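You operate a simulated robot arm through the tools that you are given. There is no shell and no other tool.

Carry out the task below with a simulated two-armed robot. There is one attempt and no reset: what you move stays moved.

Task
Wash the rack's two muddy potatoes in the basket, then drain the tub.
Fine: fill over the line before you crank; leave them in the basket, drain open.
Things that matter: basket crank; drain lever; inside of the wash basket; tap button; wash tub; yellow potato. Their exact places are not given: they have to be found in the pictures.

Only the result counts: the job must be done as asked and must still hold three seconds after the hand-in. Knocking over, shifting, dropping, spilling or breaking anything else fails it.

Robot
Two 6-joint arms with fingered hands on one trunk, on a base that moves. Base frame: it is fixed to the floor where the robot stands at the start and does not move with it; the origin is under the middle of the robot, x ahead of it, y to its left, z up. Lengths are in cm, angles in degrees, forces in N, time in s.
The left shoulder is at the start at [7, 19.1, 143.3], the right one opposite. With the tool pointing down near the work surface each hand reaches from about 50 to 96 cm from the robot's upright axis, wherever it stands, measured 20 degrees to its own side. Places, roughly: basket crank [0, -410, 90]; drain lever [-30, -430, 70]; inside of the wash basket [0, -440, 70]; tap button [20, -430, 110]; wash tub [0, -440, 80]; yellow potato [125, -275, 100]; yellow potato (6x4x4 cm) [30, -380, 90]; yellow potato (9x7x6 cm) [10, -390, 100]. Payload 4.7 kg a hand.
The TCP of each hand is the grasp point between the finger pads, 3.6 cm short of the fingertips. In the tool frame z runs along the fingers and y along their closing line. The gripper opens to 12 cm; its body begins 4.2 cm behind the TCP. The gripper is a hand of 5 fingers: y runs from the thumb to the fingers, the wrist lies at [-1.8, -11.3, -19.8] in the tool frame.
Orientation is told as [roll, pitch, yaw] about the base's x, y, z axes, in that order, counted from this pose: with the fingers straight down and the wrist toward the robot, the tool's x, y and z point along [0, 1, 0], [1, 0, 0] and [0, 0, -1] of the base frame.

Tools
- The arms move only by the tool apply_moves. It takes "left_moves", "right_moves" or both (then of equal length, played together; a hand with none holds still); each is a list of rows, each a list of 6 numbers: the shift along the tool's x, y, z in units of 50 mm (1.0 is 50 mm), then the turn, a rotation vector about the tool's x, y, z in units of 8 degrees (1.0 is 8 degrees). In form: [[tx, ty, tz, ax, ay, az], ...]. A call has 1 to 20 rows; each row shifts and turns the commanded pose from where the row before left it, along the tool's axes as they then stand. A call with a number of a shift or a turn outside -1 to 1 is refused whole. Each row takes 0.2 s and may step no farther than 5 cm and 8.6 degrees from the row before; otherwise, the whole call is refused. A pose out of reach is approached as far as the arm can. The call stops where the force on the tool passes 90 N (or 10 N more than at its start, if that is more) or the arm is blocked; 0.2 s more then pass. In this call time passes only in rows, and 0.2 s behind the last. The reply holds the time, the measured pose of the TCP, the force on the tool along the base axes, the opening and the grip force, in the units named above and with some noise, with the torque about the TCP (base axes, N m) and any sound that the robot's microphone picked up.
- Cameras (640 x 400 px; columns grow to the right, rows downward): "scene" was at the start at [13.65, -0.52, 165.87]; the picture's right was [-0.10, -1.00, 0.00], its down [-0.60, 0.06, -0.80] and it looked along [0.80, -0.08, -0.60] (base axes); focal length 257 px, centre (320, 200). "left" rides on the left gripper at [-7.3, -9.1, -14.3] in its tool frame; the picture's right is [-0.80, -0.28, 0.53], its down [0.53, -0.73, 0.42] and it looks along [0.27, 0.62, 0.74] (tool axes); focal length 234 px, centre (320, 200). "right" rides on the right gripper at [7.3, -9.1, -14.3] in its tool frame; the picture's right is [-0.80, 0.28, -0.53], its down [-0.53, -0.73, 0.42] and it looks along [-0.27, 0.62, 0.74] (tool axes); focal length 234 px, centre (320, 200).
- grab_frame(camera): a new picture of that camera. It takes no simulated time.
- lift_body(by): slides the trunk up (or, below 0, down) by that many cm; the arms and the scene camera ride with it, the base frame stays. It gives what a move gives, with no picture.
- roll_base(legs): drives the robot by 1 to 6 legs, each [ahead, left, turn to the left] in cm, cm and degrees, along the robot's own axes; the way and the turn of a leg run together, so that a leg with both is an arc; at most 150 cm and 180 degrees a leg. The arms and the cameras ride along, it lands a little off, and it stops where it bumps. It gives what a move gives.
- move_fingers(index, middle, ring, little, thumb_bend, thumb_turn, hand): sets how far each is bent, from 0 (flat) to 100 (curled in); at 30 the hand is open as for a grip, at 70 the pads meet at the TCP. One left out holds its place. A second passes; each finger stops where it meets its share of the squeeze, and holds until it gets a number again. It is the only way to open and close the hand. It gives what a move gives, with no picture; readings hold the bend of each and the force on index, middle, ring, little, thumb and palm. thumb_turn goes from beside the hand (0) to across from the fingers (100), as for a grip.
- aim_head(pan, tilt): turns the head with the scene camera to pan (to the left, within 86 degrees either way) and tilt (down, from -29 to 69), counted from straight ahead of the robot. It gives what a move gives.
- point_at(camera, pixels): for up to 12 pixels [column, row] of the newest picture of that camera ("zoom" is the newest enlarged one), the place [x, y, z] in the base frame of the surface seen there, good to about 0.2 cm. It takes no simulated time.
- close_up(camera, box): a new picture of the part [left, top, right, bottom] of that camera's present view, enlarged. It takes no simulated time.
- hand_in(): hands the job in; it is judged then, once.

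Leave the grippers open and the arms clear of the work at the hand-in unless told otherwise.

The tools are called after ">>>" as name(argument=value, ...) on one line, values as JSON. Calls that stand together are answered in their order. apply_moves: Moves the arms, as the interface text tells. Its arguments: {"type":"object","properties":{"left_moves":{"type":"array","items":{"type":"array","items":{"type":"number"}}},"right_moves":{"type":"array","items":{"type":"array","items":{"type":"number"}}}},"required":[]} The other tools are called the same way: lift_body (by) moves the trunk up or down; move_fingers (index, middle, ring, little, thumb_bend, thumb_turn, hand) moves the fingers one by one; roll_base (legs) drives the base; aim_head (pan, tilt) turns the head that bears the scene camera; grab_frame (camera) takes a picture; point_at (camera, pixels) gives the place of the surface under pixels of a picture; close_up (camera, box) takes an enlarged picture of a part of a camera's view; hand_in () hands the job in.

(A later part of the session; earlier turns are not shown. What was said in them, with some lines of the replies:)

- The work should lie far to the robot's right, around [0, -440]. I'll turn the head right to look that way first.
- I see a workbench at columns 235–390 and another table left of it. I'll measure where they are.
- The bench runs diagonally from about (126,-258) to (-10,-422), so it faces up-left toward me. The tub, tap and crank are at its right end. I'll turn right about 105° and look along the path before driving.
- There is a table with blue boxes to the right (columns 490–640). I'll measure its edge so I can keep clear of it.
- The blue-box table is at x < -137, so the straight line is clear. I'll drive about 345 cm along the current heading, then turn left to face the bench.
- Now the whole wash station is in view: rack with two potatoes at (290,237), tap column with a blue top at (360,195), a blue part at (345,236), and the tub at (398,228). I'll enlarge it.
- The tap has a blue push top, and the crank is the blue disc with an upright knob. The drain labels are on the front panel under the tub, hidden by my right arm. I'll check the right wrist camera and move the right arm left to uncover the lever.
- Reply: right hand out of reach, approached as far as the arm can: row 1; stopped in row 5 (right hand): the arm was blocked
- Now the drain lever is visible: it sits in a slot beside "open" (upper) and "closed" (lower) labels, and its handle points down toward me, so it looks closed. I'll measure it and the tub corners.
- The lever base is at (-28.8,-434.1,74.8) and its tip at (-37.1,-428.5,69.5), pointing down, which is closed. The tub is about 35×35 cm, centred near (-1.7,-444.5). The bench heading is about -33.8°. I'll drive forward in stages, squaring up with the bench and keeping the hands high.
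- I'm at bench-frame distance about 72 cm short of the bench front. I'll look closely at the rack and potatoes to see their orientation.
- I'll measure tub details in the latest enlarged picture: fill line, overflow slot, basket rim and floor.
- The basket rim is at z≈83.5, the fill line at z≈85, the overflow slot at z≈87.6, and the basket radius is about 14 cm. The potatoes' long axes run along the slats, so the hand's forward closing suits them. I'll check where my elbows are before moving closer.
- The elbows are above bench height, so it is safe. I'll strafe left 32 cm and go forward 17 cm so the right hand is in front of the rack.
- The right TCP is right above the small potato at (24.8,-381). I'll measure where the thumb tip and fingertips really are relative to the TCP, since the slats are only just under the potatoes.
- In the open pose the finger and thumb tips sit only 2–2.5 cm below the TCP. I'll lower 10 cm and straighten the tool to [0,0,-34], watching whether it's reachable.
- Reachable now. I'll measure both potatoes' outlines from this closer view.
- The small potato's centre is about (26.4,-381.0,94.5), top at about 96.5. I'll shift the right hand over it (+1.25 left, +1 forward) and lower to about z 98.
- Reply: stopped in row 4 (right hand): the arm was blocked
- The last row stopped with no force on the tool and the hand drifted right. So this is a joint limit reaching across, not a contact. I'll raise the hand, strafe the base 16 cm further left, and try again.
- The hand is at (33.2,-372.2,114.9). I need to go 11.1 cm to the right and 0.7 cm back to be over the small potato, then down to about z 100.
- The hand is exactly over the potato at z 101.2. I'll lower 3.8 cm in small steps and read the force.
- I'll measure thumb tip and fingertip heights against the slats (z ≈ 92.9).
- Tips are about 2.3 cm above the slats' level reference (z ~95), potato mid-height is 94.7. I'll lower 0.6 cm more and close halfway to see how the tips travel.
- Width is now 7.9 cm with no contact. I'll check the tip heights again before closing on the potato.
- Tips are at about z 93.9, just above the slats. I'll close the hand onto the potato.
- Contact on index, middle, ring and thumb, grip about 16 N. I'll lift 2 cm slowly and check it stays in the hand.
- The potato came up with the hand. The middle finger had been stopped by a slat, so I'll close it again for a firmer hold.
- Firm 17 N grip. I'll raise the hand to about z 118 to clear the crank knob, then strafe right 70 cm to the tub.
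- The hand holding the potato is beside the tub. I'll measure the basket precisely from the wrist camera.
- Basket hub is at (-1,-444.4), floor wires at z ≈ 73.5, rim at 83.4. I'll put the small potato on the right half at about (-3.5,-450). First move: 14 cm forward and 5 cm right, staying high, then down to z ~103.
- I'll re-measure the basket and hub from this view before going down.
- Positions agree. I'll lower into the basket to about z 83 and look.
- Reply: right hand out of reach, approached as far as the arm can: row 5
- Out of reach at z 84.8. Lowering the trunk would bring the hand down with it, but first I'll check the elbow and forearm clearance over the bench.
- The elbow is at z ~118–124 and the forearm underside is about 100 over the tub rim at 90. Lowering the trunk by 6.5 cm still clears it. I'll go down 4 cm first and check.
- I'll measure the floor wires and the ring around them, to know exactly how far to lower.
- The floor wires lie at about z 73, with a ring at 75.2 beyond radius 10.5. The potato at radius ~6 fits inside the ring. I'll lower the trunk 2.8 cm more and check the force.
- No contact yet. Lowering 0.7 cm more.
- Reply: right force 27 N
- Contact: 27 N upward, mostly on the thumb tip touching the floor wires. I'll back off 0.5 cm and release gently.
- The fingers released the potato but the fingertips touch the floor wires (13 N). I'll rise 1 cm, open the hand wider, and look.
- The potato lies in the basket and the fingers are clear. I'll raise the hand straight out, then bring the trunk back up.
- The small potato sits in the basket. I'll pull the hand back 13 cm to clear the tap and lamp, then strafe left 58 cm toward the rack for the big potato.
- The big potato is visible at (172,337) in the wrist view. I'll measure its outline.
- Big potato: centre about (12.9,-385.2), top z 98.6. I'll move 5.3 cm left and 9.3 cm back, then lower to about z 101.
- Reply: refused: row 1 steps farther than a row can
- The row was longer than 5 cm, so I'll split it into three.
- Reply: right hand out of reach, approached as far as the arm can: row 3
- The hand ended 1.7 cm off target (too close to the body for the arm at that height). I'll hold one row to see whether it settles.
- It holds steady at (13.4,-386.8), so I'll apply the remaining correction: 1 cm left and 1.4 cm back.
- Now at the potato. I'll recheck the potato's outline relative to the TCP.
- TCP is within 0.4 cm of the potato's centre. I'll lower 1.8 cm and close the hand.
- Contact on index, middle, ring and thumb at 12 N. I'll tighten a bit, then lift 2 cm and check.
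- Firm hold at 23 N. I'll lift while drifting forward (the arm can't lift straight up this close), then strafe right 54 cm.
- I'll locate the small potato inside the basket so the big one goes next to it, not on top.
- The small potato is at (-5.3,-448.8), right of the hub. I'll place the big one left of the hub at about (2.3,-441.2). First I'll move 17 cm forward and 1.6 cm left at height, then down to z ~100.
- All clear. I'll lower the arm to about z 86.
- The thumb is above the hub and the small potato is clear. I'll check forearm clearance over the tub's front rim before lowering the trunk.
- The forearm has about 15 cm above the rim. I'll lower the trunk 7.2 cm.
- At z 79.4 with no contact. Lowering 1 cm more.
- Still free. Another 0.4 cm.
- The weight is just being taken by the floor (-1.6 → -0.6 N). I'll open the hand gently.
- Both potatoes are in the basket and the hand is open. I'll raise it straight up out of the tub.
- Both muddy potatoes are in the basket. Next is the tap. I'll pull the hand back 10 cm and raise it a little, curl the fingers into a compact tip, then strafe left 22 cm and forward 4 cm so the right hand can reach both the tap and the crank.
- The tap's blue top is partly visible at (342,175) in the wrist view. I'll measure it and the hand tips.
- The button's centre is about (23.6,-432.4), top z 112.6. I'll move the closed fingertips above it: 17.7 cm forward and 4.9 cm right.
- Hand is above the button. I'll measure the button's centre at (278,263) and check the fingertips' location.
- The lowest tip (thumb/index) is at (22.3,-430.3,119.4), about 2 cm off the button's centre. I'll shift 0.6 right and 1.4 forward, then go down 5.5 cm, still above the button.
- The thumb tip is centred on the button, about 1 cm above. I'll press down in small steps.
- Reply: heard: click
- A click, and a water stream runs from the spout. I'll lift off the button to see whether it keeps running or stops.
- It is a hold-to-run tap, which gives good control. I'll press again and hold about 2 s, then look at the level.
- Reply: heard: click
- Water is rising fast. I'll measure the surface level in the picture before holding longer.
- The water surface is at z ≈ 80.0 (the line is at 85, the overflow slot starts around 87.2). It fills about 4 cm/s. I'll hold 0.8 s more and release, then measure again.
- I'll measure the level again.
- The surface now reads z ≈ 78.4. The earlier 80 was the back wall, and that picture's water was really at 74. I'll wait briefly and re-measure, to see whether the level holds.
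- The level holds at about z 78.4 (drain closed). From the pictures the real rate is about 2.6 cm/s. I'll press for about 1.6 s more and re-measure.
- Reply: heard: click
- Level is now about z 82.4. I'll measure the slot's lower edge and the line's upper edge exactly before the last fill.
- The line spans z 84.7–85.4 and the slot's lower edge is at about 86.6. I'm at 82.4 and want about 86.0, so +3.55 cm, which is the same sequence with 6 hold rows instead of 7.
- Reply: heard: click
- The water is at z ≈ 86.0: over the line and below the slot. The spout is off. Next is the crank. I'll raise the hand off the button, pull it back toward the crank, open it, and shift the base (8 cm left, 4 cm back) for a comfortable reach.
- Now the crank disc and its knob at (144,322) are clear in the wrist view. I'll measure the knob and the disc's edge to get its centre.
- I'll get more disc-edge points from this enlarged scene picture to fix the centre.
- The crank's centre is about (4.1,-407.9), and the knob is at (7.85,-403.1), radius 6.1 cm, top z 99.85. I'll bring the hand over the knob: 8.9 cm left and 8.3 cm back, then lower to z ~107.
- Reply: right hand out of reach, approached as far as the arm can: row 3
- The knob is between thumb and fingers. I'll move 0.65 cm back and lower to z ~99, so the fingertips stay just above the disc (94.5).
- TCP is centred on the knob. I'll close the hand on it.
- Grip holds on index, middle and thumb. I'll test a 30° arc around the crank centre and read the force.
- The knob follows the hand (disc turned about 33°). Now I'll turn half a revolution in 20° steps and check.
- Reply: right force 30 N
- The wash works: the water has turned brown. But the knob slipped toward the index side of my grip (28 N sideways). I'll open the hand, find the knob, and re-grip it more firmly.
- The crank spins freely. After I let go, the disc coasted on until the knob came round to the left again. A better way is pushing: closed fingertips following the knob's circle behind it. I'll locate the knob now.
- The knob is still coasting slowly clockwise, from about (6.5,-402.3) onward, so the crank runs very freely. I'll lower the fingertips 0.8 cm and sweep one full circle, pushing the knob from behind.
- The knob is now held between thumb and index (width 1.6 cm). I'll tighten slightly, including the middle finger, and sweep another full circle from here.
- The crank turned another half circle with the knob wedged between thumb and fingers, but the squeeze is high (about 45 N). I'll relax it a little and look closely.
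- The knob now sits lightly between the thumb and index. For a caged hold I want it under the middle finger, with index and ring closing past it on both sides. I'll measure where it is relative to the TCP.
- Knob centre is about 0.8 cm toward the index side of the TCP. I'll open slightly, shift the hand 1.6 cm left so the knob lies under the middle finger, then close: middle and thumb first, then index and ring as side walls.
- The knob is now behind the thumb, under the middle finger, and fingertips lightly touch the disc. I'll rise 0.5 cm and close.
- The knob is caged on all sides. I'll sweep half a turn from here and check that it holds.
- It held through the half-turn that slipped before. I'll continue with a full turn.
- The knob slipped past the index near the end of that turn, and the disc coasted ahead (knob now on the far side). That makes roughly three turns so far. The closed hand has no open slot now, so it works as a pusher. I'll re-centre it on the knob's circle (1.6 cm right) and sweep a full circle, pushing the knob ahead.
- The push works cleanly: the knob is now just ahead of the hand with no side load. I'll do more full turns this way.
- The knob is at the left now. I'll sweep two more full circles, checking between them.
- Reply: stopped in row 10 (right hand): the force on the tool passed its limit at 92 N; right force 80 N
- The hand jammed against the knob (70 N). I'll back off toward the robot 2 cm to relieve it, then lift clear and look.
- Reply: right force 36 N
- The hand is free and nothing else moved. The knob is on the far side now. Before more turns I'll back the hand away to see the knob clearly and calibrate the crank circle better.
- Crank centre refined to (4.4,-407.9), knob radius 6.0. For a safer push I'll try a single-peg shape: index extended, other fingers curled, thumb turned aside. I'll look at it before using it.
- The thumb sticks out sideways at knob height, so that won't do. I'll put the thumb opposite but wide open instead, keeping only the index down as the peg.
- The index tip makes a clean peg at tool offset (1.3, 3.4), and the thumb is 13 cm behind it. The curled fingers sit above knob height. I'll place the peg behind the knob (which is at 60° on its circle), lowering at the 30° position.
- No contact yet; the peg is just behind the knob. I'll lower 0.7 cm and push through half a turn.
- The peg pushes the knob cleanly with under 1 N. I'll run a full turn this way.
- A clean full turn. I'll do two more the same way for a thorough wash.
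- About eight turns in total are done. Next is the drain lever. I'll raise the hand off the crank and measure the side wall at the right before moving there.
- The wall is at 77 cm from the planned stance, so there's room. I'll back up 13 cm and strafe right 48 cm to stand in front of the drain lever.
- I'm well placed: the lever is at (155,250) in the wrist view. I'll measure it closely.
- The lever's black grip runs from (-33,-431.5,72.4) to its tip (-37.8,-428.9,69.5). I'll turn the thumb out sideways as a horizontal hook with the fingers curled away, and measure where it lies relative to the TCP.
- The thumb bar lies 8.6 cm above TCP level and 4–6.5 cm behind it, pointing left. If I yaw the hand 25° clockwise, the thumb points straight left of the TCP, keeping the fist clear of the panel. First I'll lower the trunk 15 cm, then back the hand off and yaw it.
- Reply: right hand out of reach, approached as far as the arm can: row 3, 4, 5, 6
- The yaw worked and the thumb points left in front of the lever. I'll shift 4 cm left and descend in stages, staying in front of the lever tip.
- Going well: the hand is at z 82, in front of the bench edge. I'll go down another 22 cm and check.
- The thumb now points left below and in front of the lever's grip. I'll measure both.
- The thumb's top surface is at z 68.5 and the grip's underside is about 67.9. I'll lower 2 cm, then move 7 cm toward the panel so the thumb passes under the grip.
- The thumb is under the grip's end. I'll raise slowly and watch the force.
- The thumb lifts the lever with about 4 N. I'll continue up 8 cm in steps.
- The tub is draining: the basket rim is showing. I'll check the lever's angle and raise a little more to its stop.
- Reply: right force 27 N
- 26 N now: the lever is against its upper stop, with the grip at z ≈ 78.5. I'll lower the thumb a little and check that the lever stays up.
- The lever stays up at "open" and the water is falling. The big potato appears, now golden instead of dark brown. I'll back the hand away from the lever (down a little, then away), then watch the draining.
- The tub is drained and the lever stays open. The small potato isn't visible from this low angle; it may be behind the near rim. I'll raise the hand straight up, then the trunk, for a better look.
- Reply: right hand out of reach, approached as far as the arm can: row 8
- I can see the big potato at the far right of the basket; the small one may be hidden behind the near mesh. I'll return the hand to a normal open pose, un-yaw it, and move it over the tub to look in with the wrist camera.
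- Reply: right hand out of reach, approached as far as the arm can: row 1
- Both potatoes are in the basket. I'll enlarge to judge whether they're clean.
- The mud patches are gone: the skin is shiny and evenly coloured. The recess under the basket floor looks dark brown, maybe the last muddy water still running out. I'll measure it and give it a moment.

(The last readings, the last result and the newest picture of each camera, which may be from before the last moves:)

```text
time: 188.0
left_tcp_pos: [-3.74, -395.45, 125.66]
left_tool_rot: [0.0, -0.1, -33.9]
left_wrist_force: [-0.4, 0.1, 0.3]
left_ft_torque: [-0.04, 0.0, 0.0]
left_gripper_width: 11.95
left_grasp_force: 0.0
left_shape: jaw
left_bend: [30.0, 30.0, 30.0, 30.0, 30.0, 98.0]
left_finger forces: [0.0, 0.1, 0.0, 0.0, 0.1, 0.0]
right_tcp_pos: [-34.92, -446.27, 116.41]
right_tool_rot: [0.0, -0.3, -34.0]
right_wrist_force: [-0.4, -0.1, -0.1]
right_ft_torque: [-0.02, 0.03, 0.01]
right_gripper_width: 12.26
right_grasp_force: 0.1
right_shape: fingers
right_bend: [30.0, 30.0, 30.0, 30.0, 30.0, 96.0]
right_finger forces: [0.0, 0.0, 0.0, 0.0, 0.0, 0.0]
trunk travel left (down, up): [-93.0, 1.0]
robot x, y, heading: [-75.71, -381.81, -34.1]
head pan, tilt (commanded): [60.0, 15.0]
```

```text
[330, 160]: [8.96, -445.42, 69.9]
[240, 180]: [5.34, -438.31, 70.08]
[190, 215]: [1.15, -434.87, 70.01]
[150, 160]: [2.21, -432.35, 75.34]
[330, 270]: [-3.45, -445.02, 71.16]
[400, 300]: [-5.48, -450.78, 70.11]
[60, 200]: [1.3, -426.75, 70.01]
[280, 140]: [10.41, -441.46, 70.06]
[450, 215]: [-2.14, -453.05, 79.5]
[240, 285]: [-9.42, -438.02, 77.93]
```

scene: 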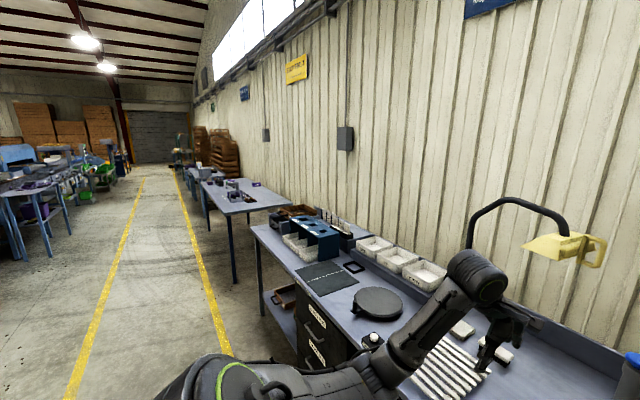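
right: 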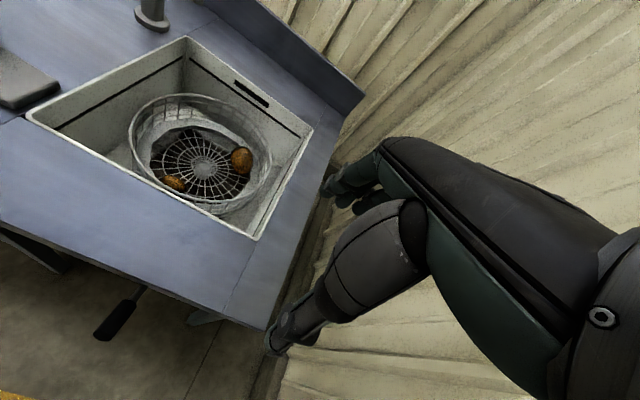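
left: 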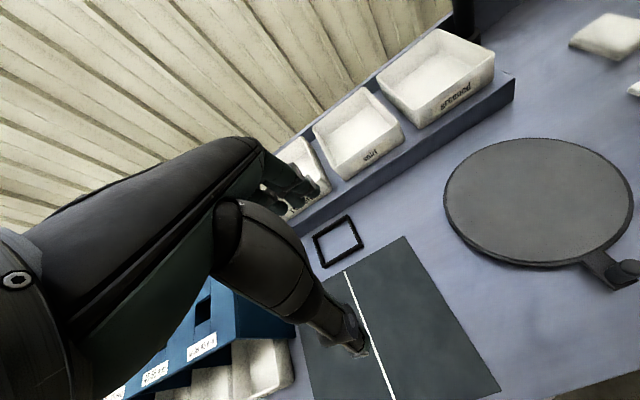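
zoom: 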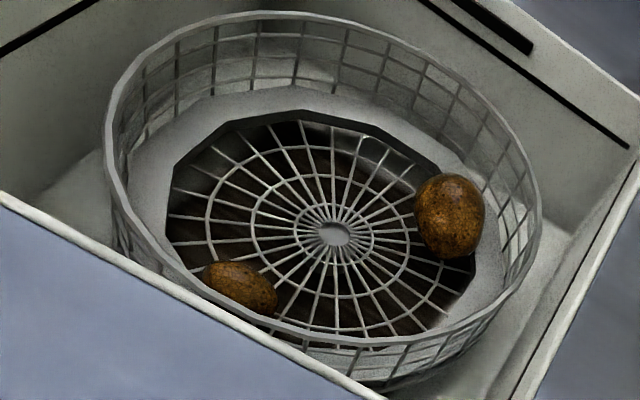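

>>> close_up(camera="right", box=[150, 120, 250, 205])

>>> aim_head(pan=-15, tilt=45)

>>> close_up(camera="scene", box=[230, 90, 370, 200])

```text
4.71 times, centred on (200, 162) of right
```

zoom: 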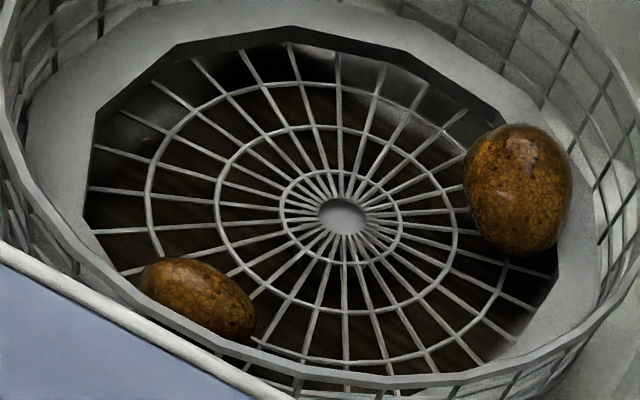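

```text
time: 189.4
left_tcp_pos: [-3.76, -395.43, 125.73]
left_tool_rot: [-0.1, 0.0, -33.9]
left_wrist_force: [-1.0, -1.3, 0.4]
left_ft_torque: [0.01, 0.0, -0.04]
left_gripper_width: 11.97
left_grasp_force: 0.0
left_shape: jaw
left_bend: [30.0, 30.0, 30.0, 30.0, 30.0, 98.0]
left_finger forces: [0.1, 0.1, 0.0, 0.0, 0.1, 0.1]
right_tcp_pos: [-34.93, -446.29, 116.34]
right_tool_rot: [-0.3, -0.3, -33.9]
right_wrist_force: [0.0, -0.3, -0.4]
right_ft_torque: [-0.01, 0.01, 0.01]
right_gripper_width: 12.27
right_grasp_force: 0.1
right_shape: fingers
right_bend: [30.0, 30.0, 30.0, 30.0, 30.0, 96.0]
right_finger forces: [0.1, 0.0, 0.0, 0.0, 0.1, 0.1]
trunk travel left (down, up): [-93.0, 1.0]
robot x, y, heading: [-75.99, -381.5, -33.9]
head pan, tilt (commanded): [-15.0, 45.0]
```

```text
3.64 times, centred on (300, 145) of scene
```

zoom: 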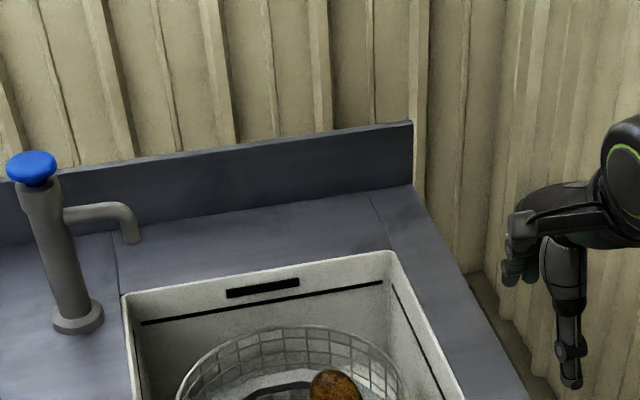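

The floor reads z 70, the dry tub bottom, stained with mud residue; the water is gone. To be sure "clean" looks like this, I'll compare with the other yellow potato listed near [125,-275,100].

>>> aim_head(pan=60, tilt=15)

>>> close_up(camera="scene", box=[255, 190, 345, 250])

>>> point_at(camera="zoom", pixels=[[100, 120], [200, 120], [300, 200], [150, 180]])

```text
time: 190.9
left_tcp_pos: [-3.7, -395.59, 125.68]
left_tool_rot: [-0.1, 0.0, -33.9]
left_wrist_force: [-0.6, 0.3, -0.7]
left_ft_torque: [0.05, 0.03, -0.03]
left_gripper_width: 12.0
left_grasp_force: 0.1
left_shape: jaw
left_bend: [30.0, 30.0, 30.0, 30.0, 30.0, 98.0]
left_finger forces: [0.0, 0.0, 0.0, 0.1, 0.0, 0.1]
right_tcp_pos: [-34.93, -446.16, 116.32]
right_tool_rot: [-0.1, -0.3, -33.9]
right_wrist_force: [0.7, 0.1, -0.7]
right_ft_torque: [0.02, -0.04, -0.01]
right_gripper_width: 12.31
right_grasp_force: 0.1
right_shape: fingers
right_bend: [30.0, 30.0, 30.0, 30.0, 30.0, 96.0]
right_finger forces: [0.0, 0.0, 0.0, 0.0, 0.0, 0.0]
trunk travel left (down, up): [-93.0, 1.0]
robot x, y, heading: [-75.56, -381.53, -33.6]
head pan, tilt (commanded): [60.0, 15.0]
```

```text
6.67 times, centred on (300, 220) of scene
```

zoom: 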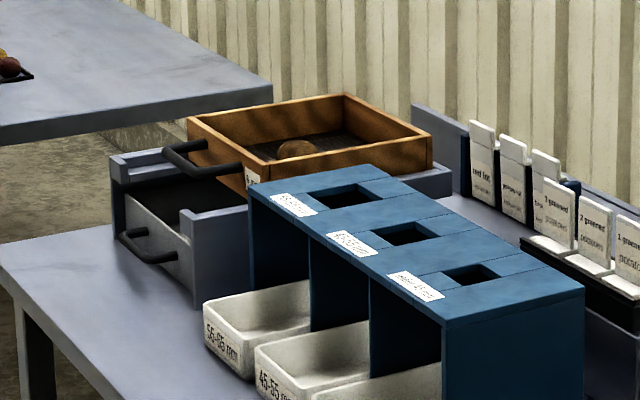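

```text
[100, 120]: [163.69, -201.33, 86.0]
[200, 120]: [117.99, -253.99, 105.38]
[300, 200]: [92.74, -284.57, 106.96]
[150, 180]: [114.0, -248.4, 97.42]
```

>>> close_up(camera="scene", box=[284, 204, 310, 221])

>>> aim_head(pan=-18, tilt=52)

>>> grab_frame(camera="scene")

>>> close_up(camera="scene", box=[240, 80, 360, 190])

```text
16.00 times, centred on (297, 212) of scene
```

zoom: 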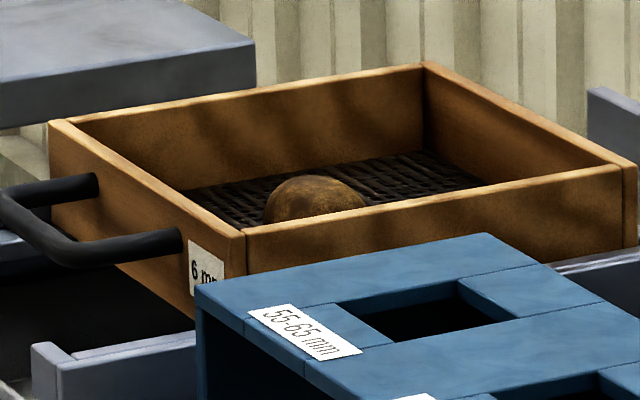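

```text
time: 192.4
left_tcp_pos: [-3.64, -395.56, 125.76]
left_tool_rot: [-0.1, -0.1, -34.0]
left_wrist_force: [0.1, 0.3, -0.2]
left_ft_torque: [0.01, 0.0, 0.01]
left_gripper_width: 11.97
left_grasp_force: 0.2
left_shape: jaw
left_bend: [30.0, 30.0, 30.0, 30.0, 30.0, 98.0]
left_finger forces: [0.0, 0.1, 0.0, 0.0, 0.1, 0.0]
right_tcp_pos: [-34.87, -446.17, 116.47]
right_tool_rot: [-0.2, -0.3, -33.9]
right_wrist_force: [0.6, -0.2, 0.4]
right_ft_torque: [0.01, 0.02, -0.01]
right_gripper_width: 12.29
right_grasp_force: 0.1
right_shape: fingers
right_bend: [30.0, 30.0, 30.0, 30.0, 30.0, 96.0]
right_finger forces: [0.0, 0.0, 0.0, 0.1, 0.1, 0.0]
trunk travel left (down, up): [-93.0, 1.0]
robot x, y, heading: [-75.52, -381.7, -33.9]
head pan, tilt (commanded): [-18.0, 52.0]
```

```text
taken
```

scene: 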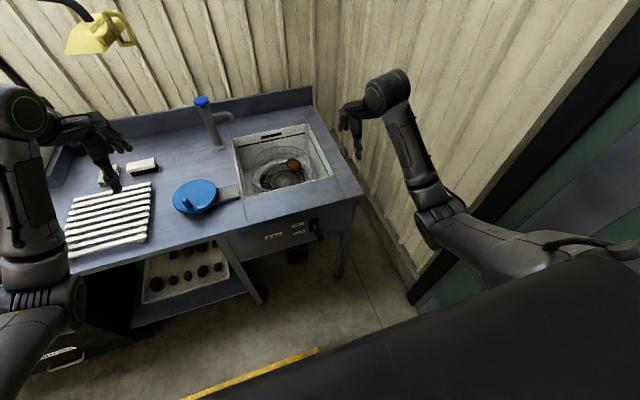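

```text
3.64 times, centred on (300, 135) of scene
```

zoom: 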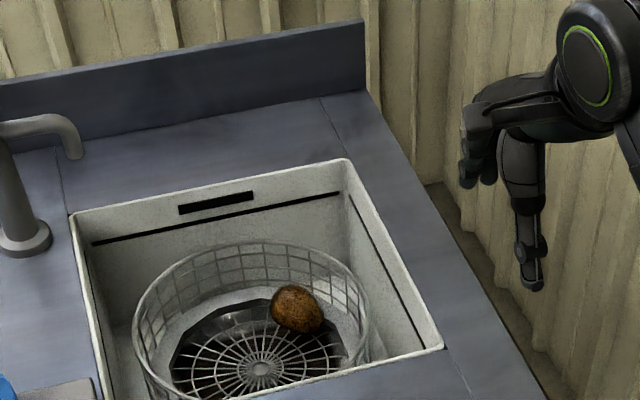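

Everything looks as required: potatoes clean and in the basket, tub empty, lever up at "open". I'll back the robot 40 cm away so both open hands are clear, then do a last check.

>>> roll_base(legs=[[-40, 0, 0]])

>>> aim_head(pan=-10, tilt=35)

>>> grab_frame(camera="scene")

>>> close_up(camera="scene", box=[220, 110, 400, 270])

>>> grab_frame(camera="right")

```text
time: 194.9
left_tcp_pos: [-36.35, -373.66, 125.65]
left_tool_rot: [0.0, 0.0, -34.1]
left_wrist_force: [0.2, -0.1, -0.1]
left_ft_torque: [0.04, 0.01, 0.0]
left_gripper_width: 11.96
left_grasp_force: 0.1
left_shape: jaw
left_bend: [30.0, 30.0, 30.0, 30.0, 30.0, 98.0]
left_finger forces: [0.0, 0.0, 0.0, 0.0, 0.0, 0.0]
right_tcp_pos: [-67.7, -424.27, 116.37]
right_tool_rot: [-0.2, -0.1, -34.0]
right_wrist_force: [-0.9, 0.5, 0.0]
right_ft_torque: [-0.01, 0.01, 0.03]
right_gripper_width: 12.28
right_grasp_force: 0.1
right_shape: fingers
right_bend: [30.0, 30.0, 30.0, 30.0, 30.0, 96.0]
right_finger forces: [0.0, 0.0, 0.1, 0.1, 0.1, 0.1]
trunk travel left (down, up): [-93.0, 1.0]
robot x, y, heading: [-108.4, -359.3, -34.2]
head pan, tilt (commanded): [-18.0, 52.0]
```

```text
time: 195.7
left_tcp_pos: [-36.6, -373.48, 125.82]
left_tool_rot: [0.0, 0.0, -34.2]
left_wrist_force: [0.8, -0.3, -0.5]
left_ft_torque: [-0.01, -0.01, 0.0]
left_gripper_width: 11.97
left_grasp_force: 0.1
left_shape: jaw
left_bend: [30.0, 30.0, 30.0, 30.0, 30.0, 98.0]
left_finger forces: [0.0, 0.1, 0.0, 0.0, 0.0, 0.1]
right_tcp_pos: [-67.88, -424.24, 116.45]
right_tool_rot: [-0.1, -0.3, -34.0]
right_wrist_force: [0.1, 0.4, 1.5]
right_ft_torque: [-0.02, -0.03, 0.0]
right_gripper_width: 12.29
right_grasp_force: 0.0
right_shape: fingers
right_bend: [30.0, 30.0, 30.0, 30.0, 30.0, 96.0]
right_finger forces: [0.0, 0.1, 0.0, 0.0, 0.0, 0.0]
trunk travel left (down, up): [-93.0, 1.0]
robot x, y, heading: [-108.22, -359.61, -34.1]
head pan, tilt (commanded): [-10.0, 35.0]
```

```text
taken
```

scene: 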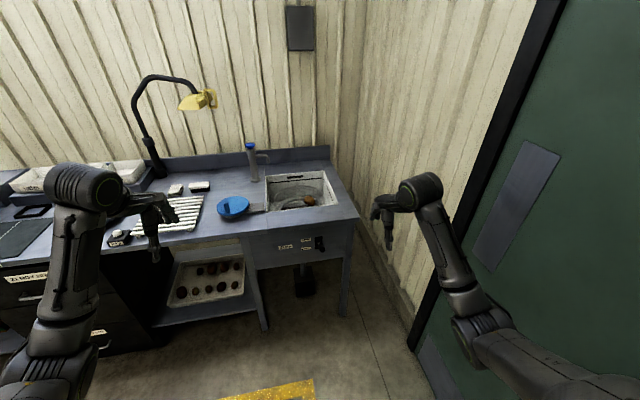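

```text
2.50 times, centred on (310, 190) of scene
```

zoom: 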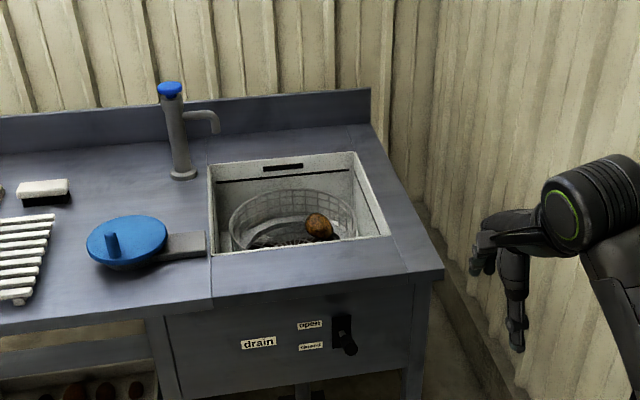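

```text
taken
```

right: 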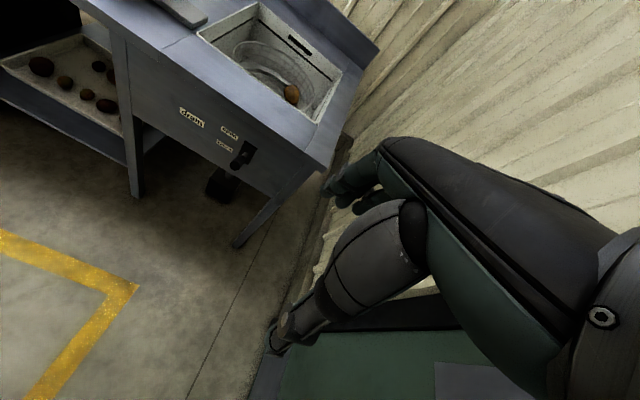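

The lever is up at "open", the tub is empty, and both potatoes are in the basket. The tap is off, the rack and bench items are in place, and both hands are open and clear. I'm handing in.

>>> hand_in()

```text
The job is handed in.
```

I washed both potatoes from the rack and drained the tub. I then handed the job in; no verdict came back, so I can't confirm it passed.

- **Fill:** I filled the tub to about z 86.0, just over the line at 85 and below the overflow slot.
- **Wash:** I turned the crank roughly eight times. It slipped out of my grip a few times and jammed once at about 90 N. I backed off and finished by pushing the knob round.
- **Drain:** The lever is up at "open" and stayed there after I let go. The tub is empty, with some brown mud residue left on the floor under the basket.
- **Potatoes:** Both are in the basket and look clean, with the dark mud patches gone. I judged this only from camera pictures.

The tap is off, and nothing on the bench looked knocked or spilled. Both hands are open, and the robot is backed about 40 cm away from the bench.
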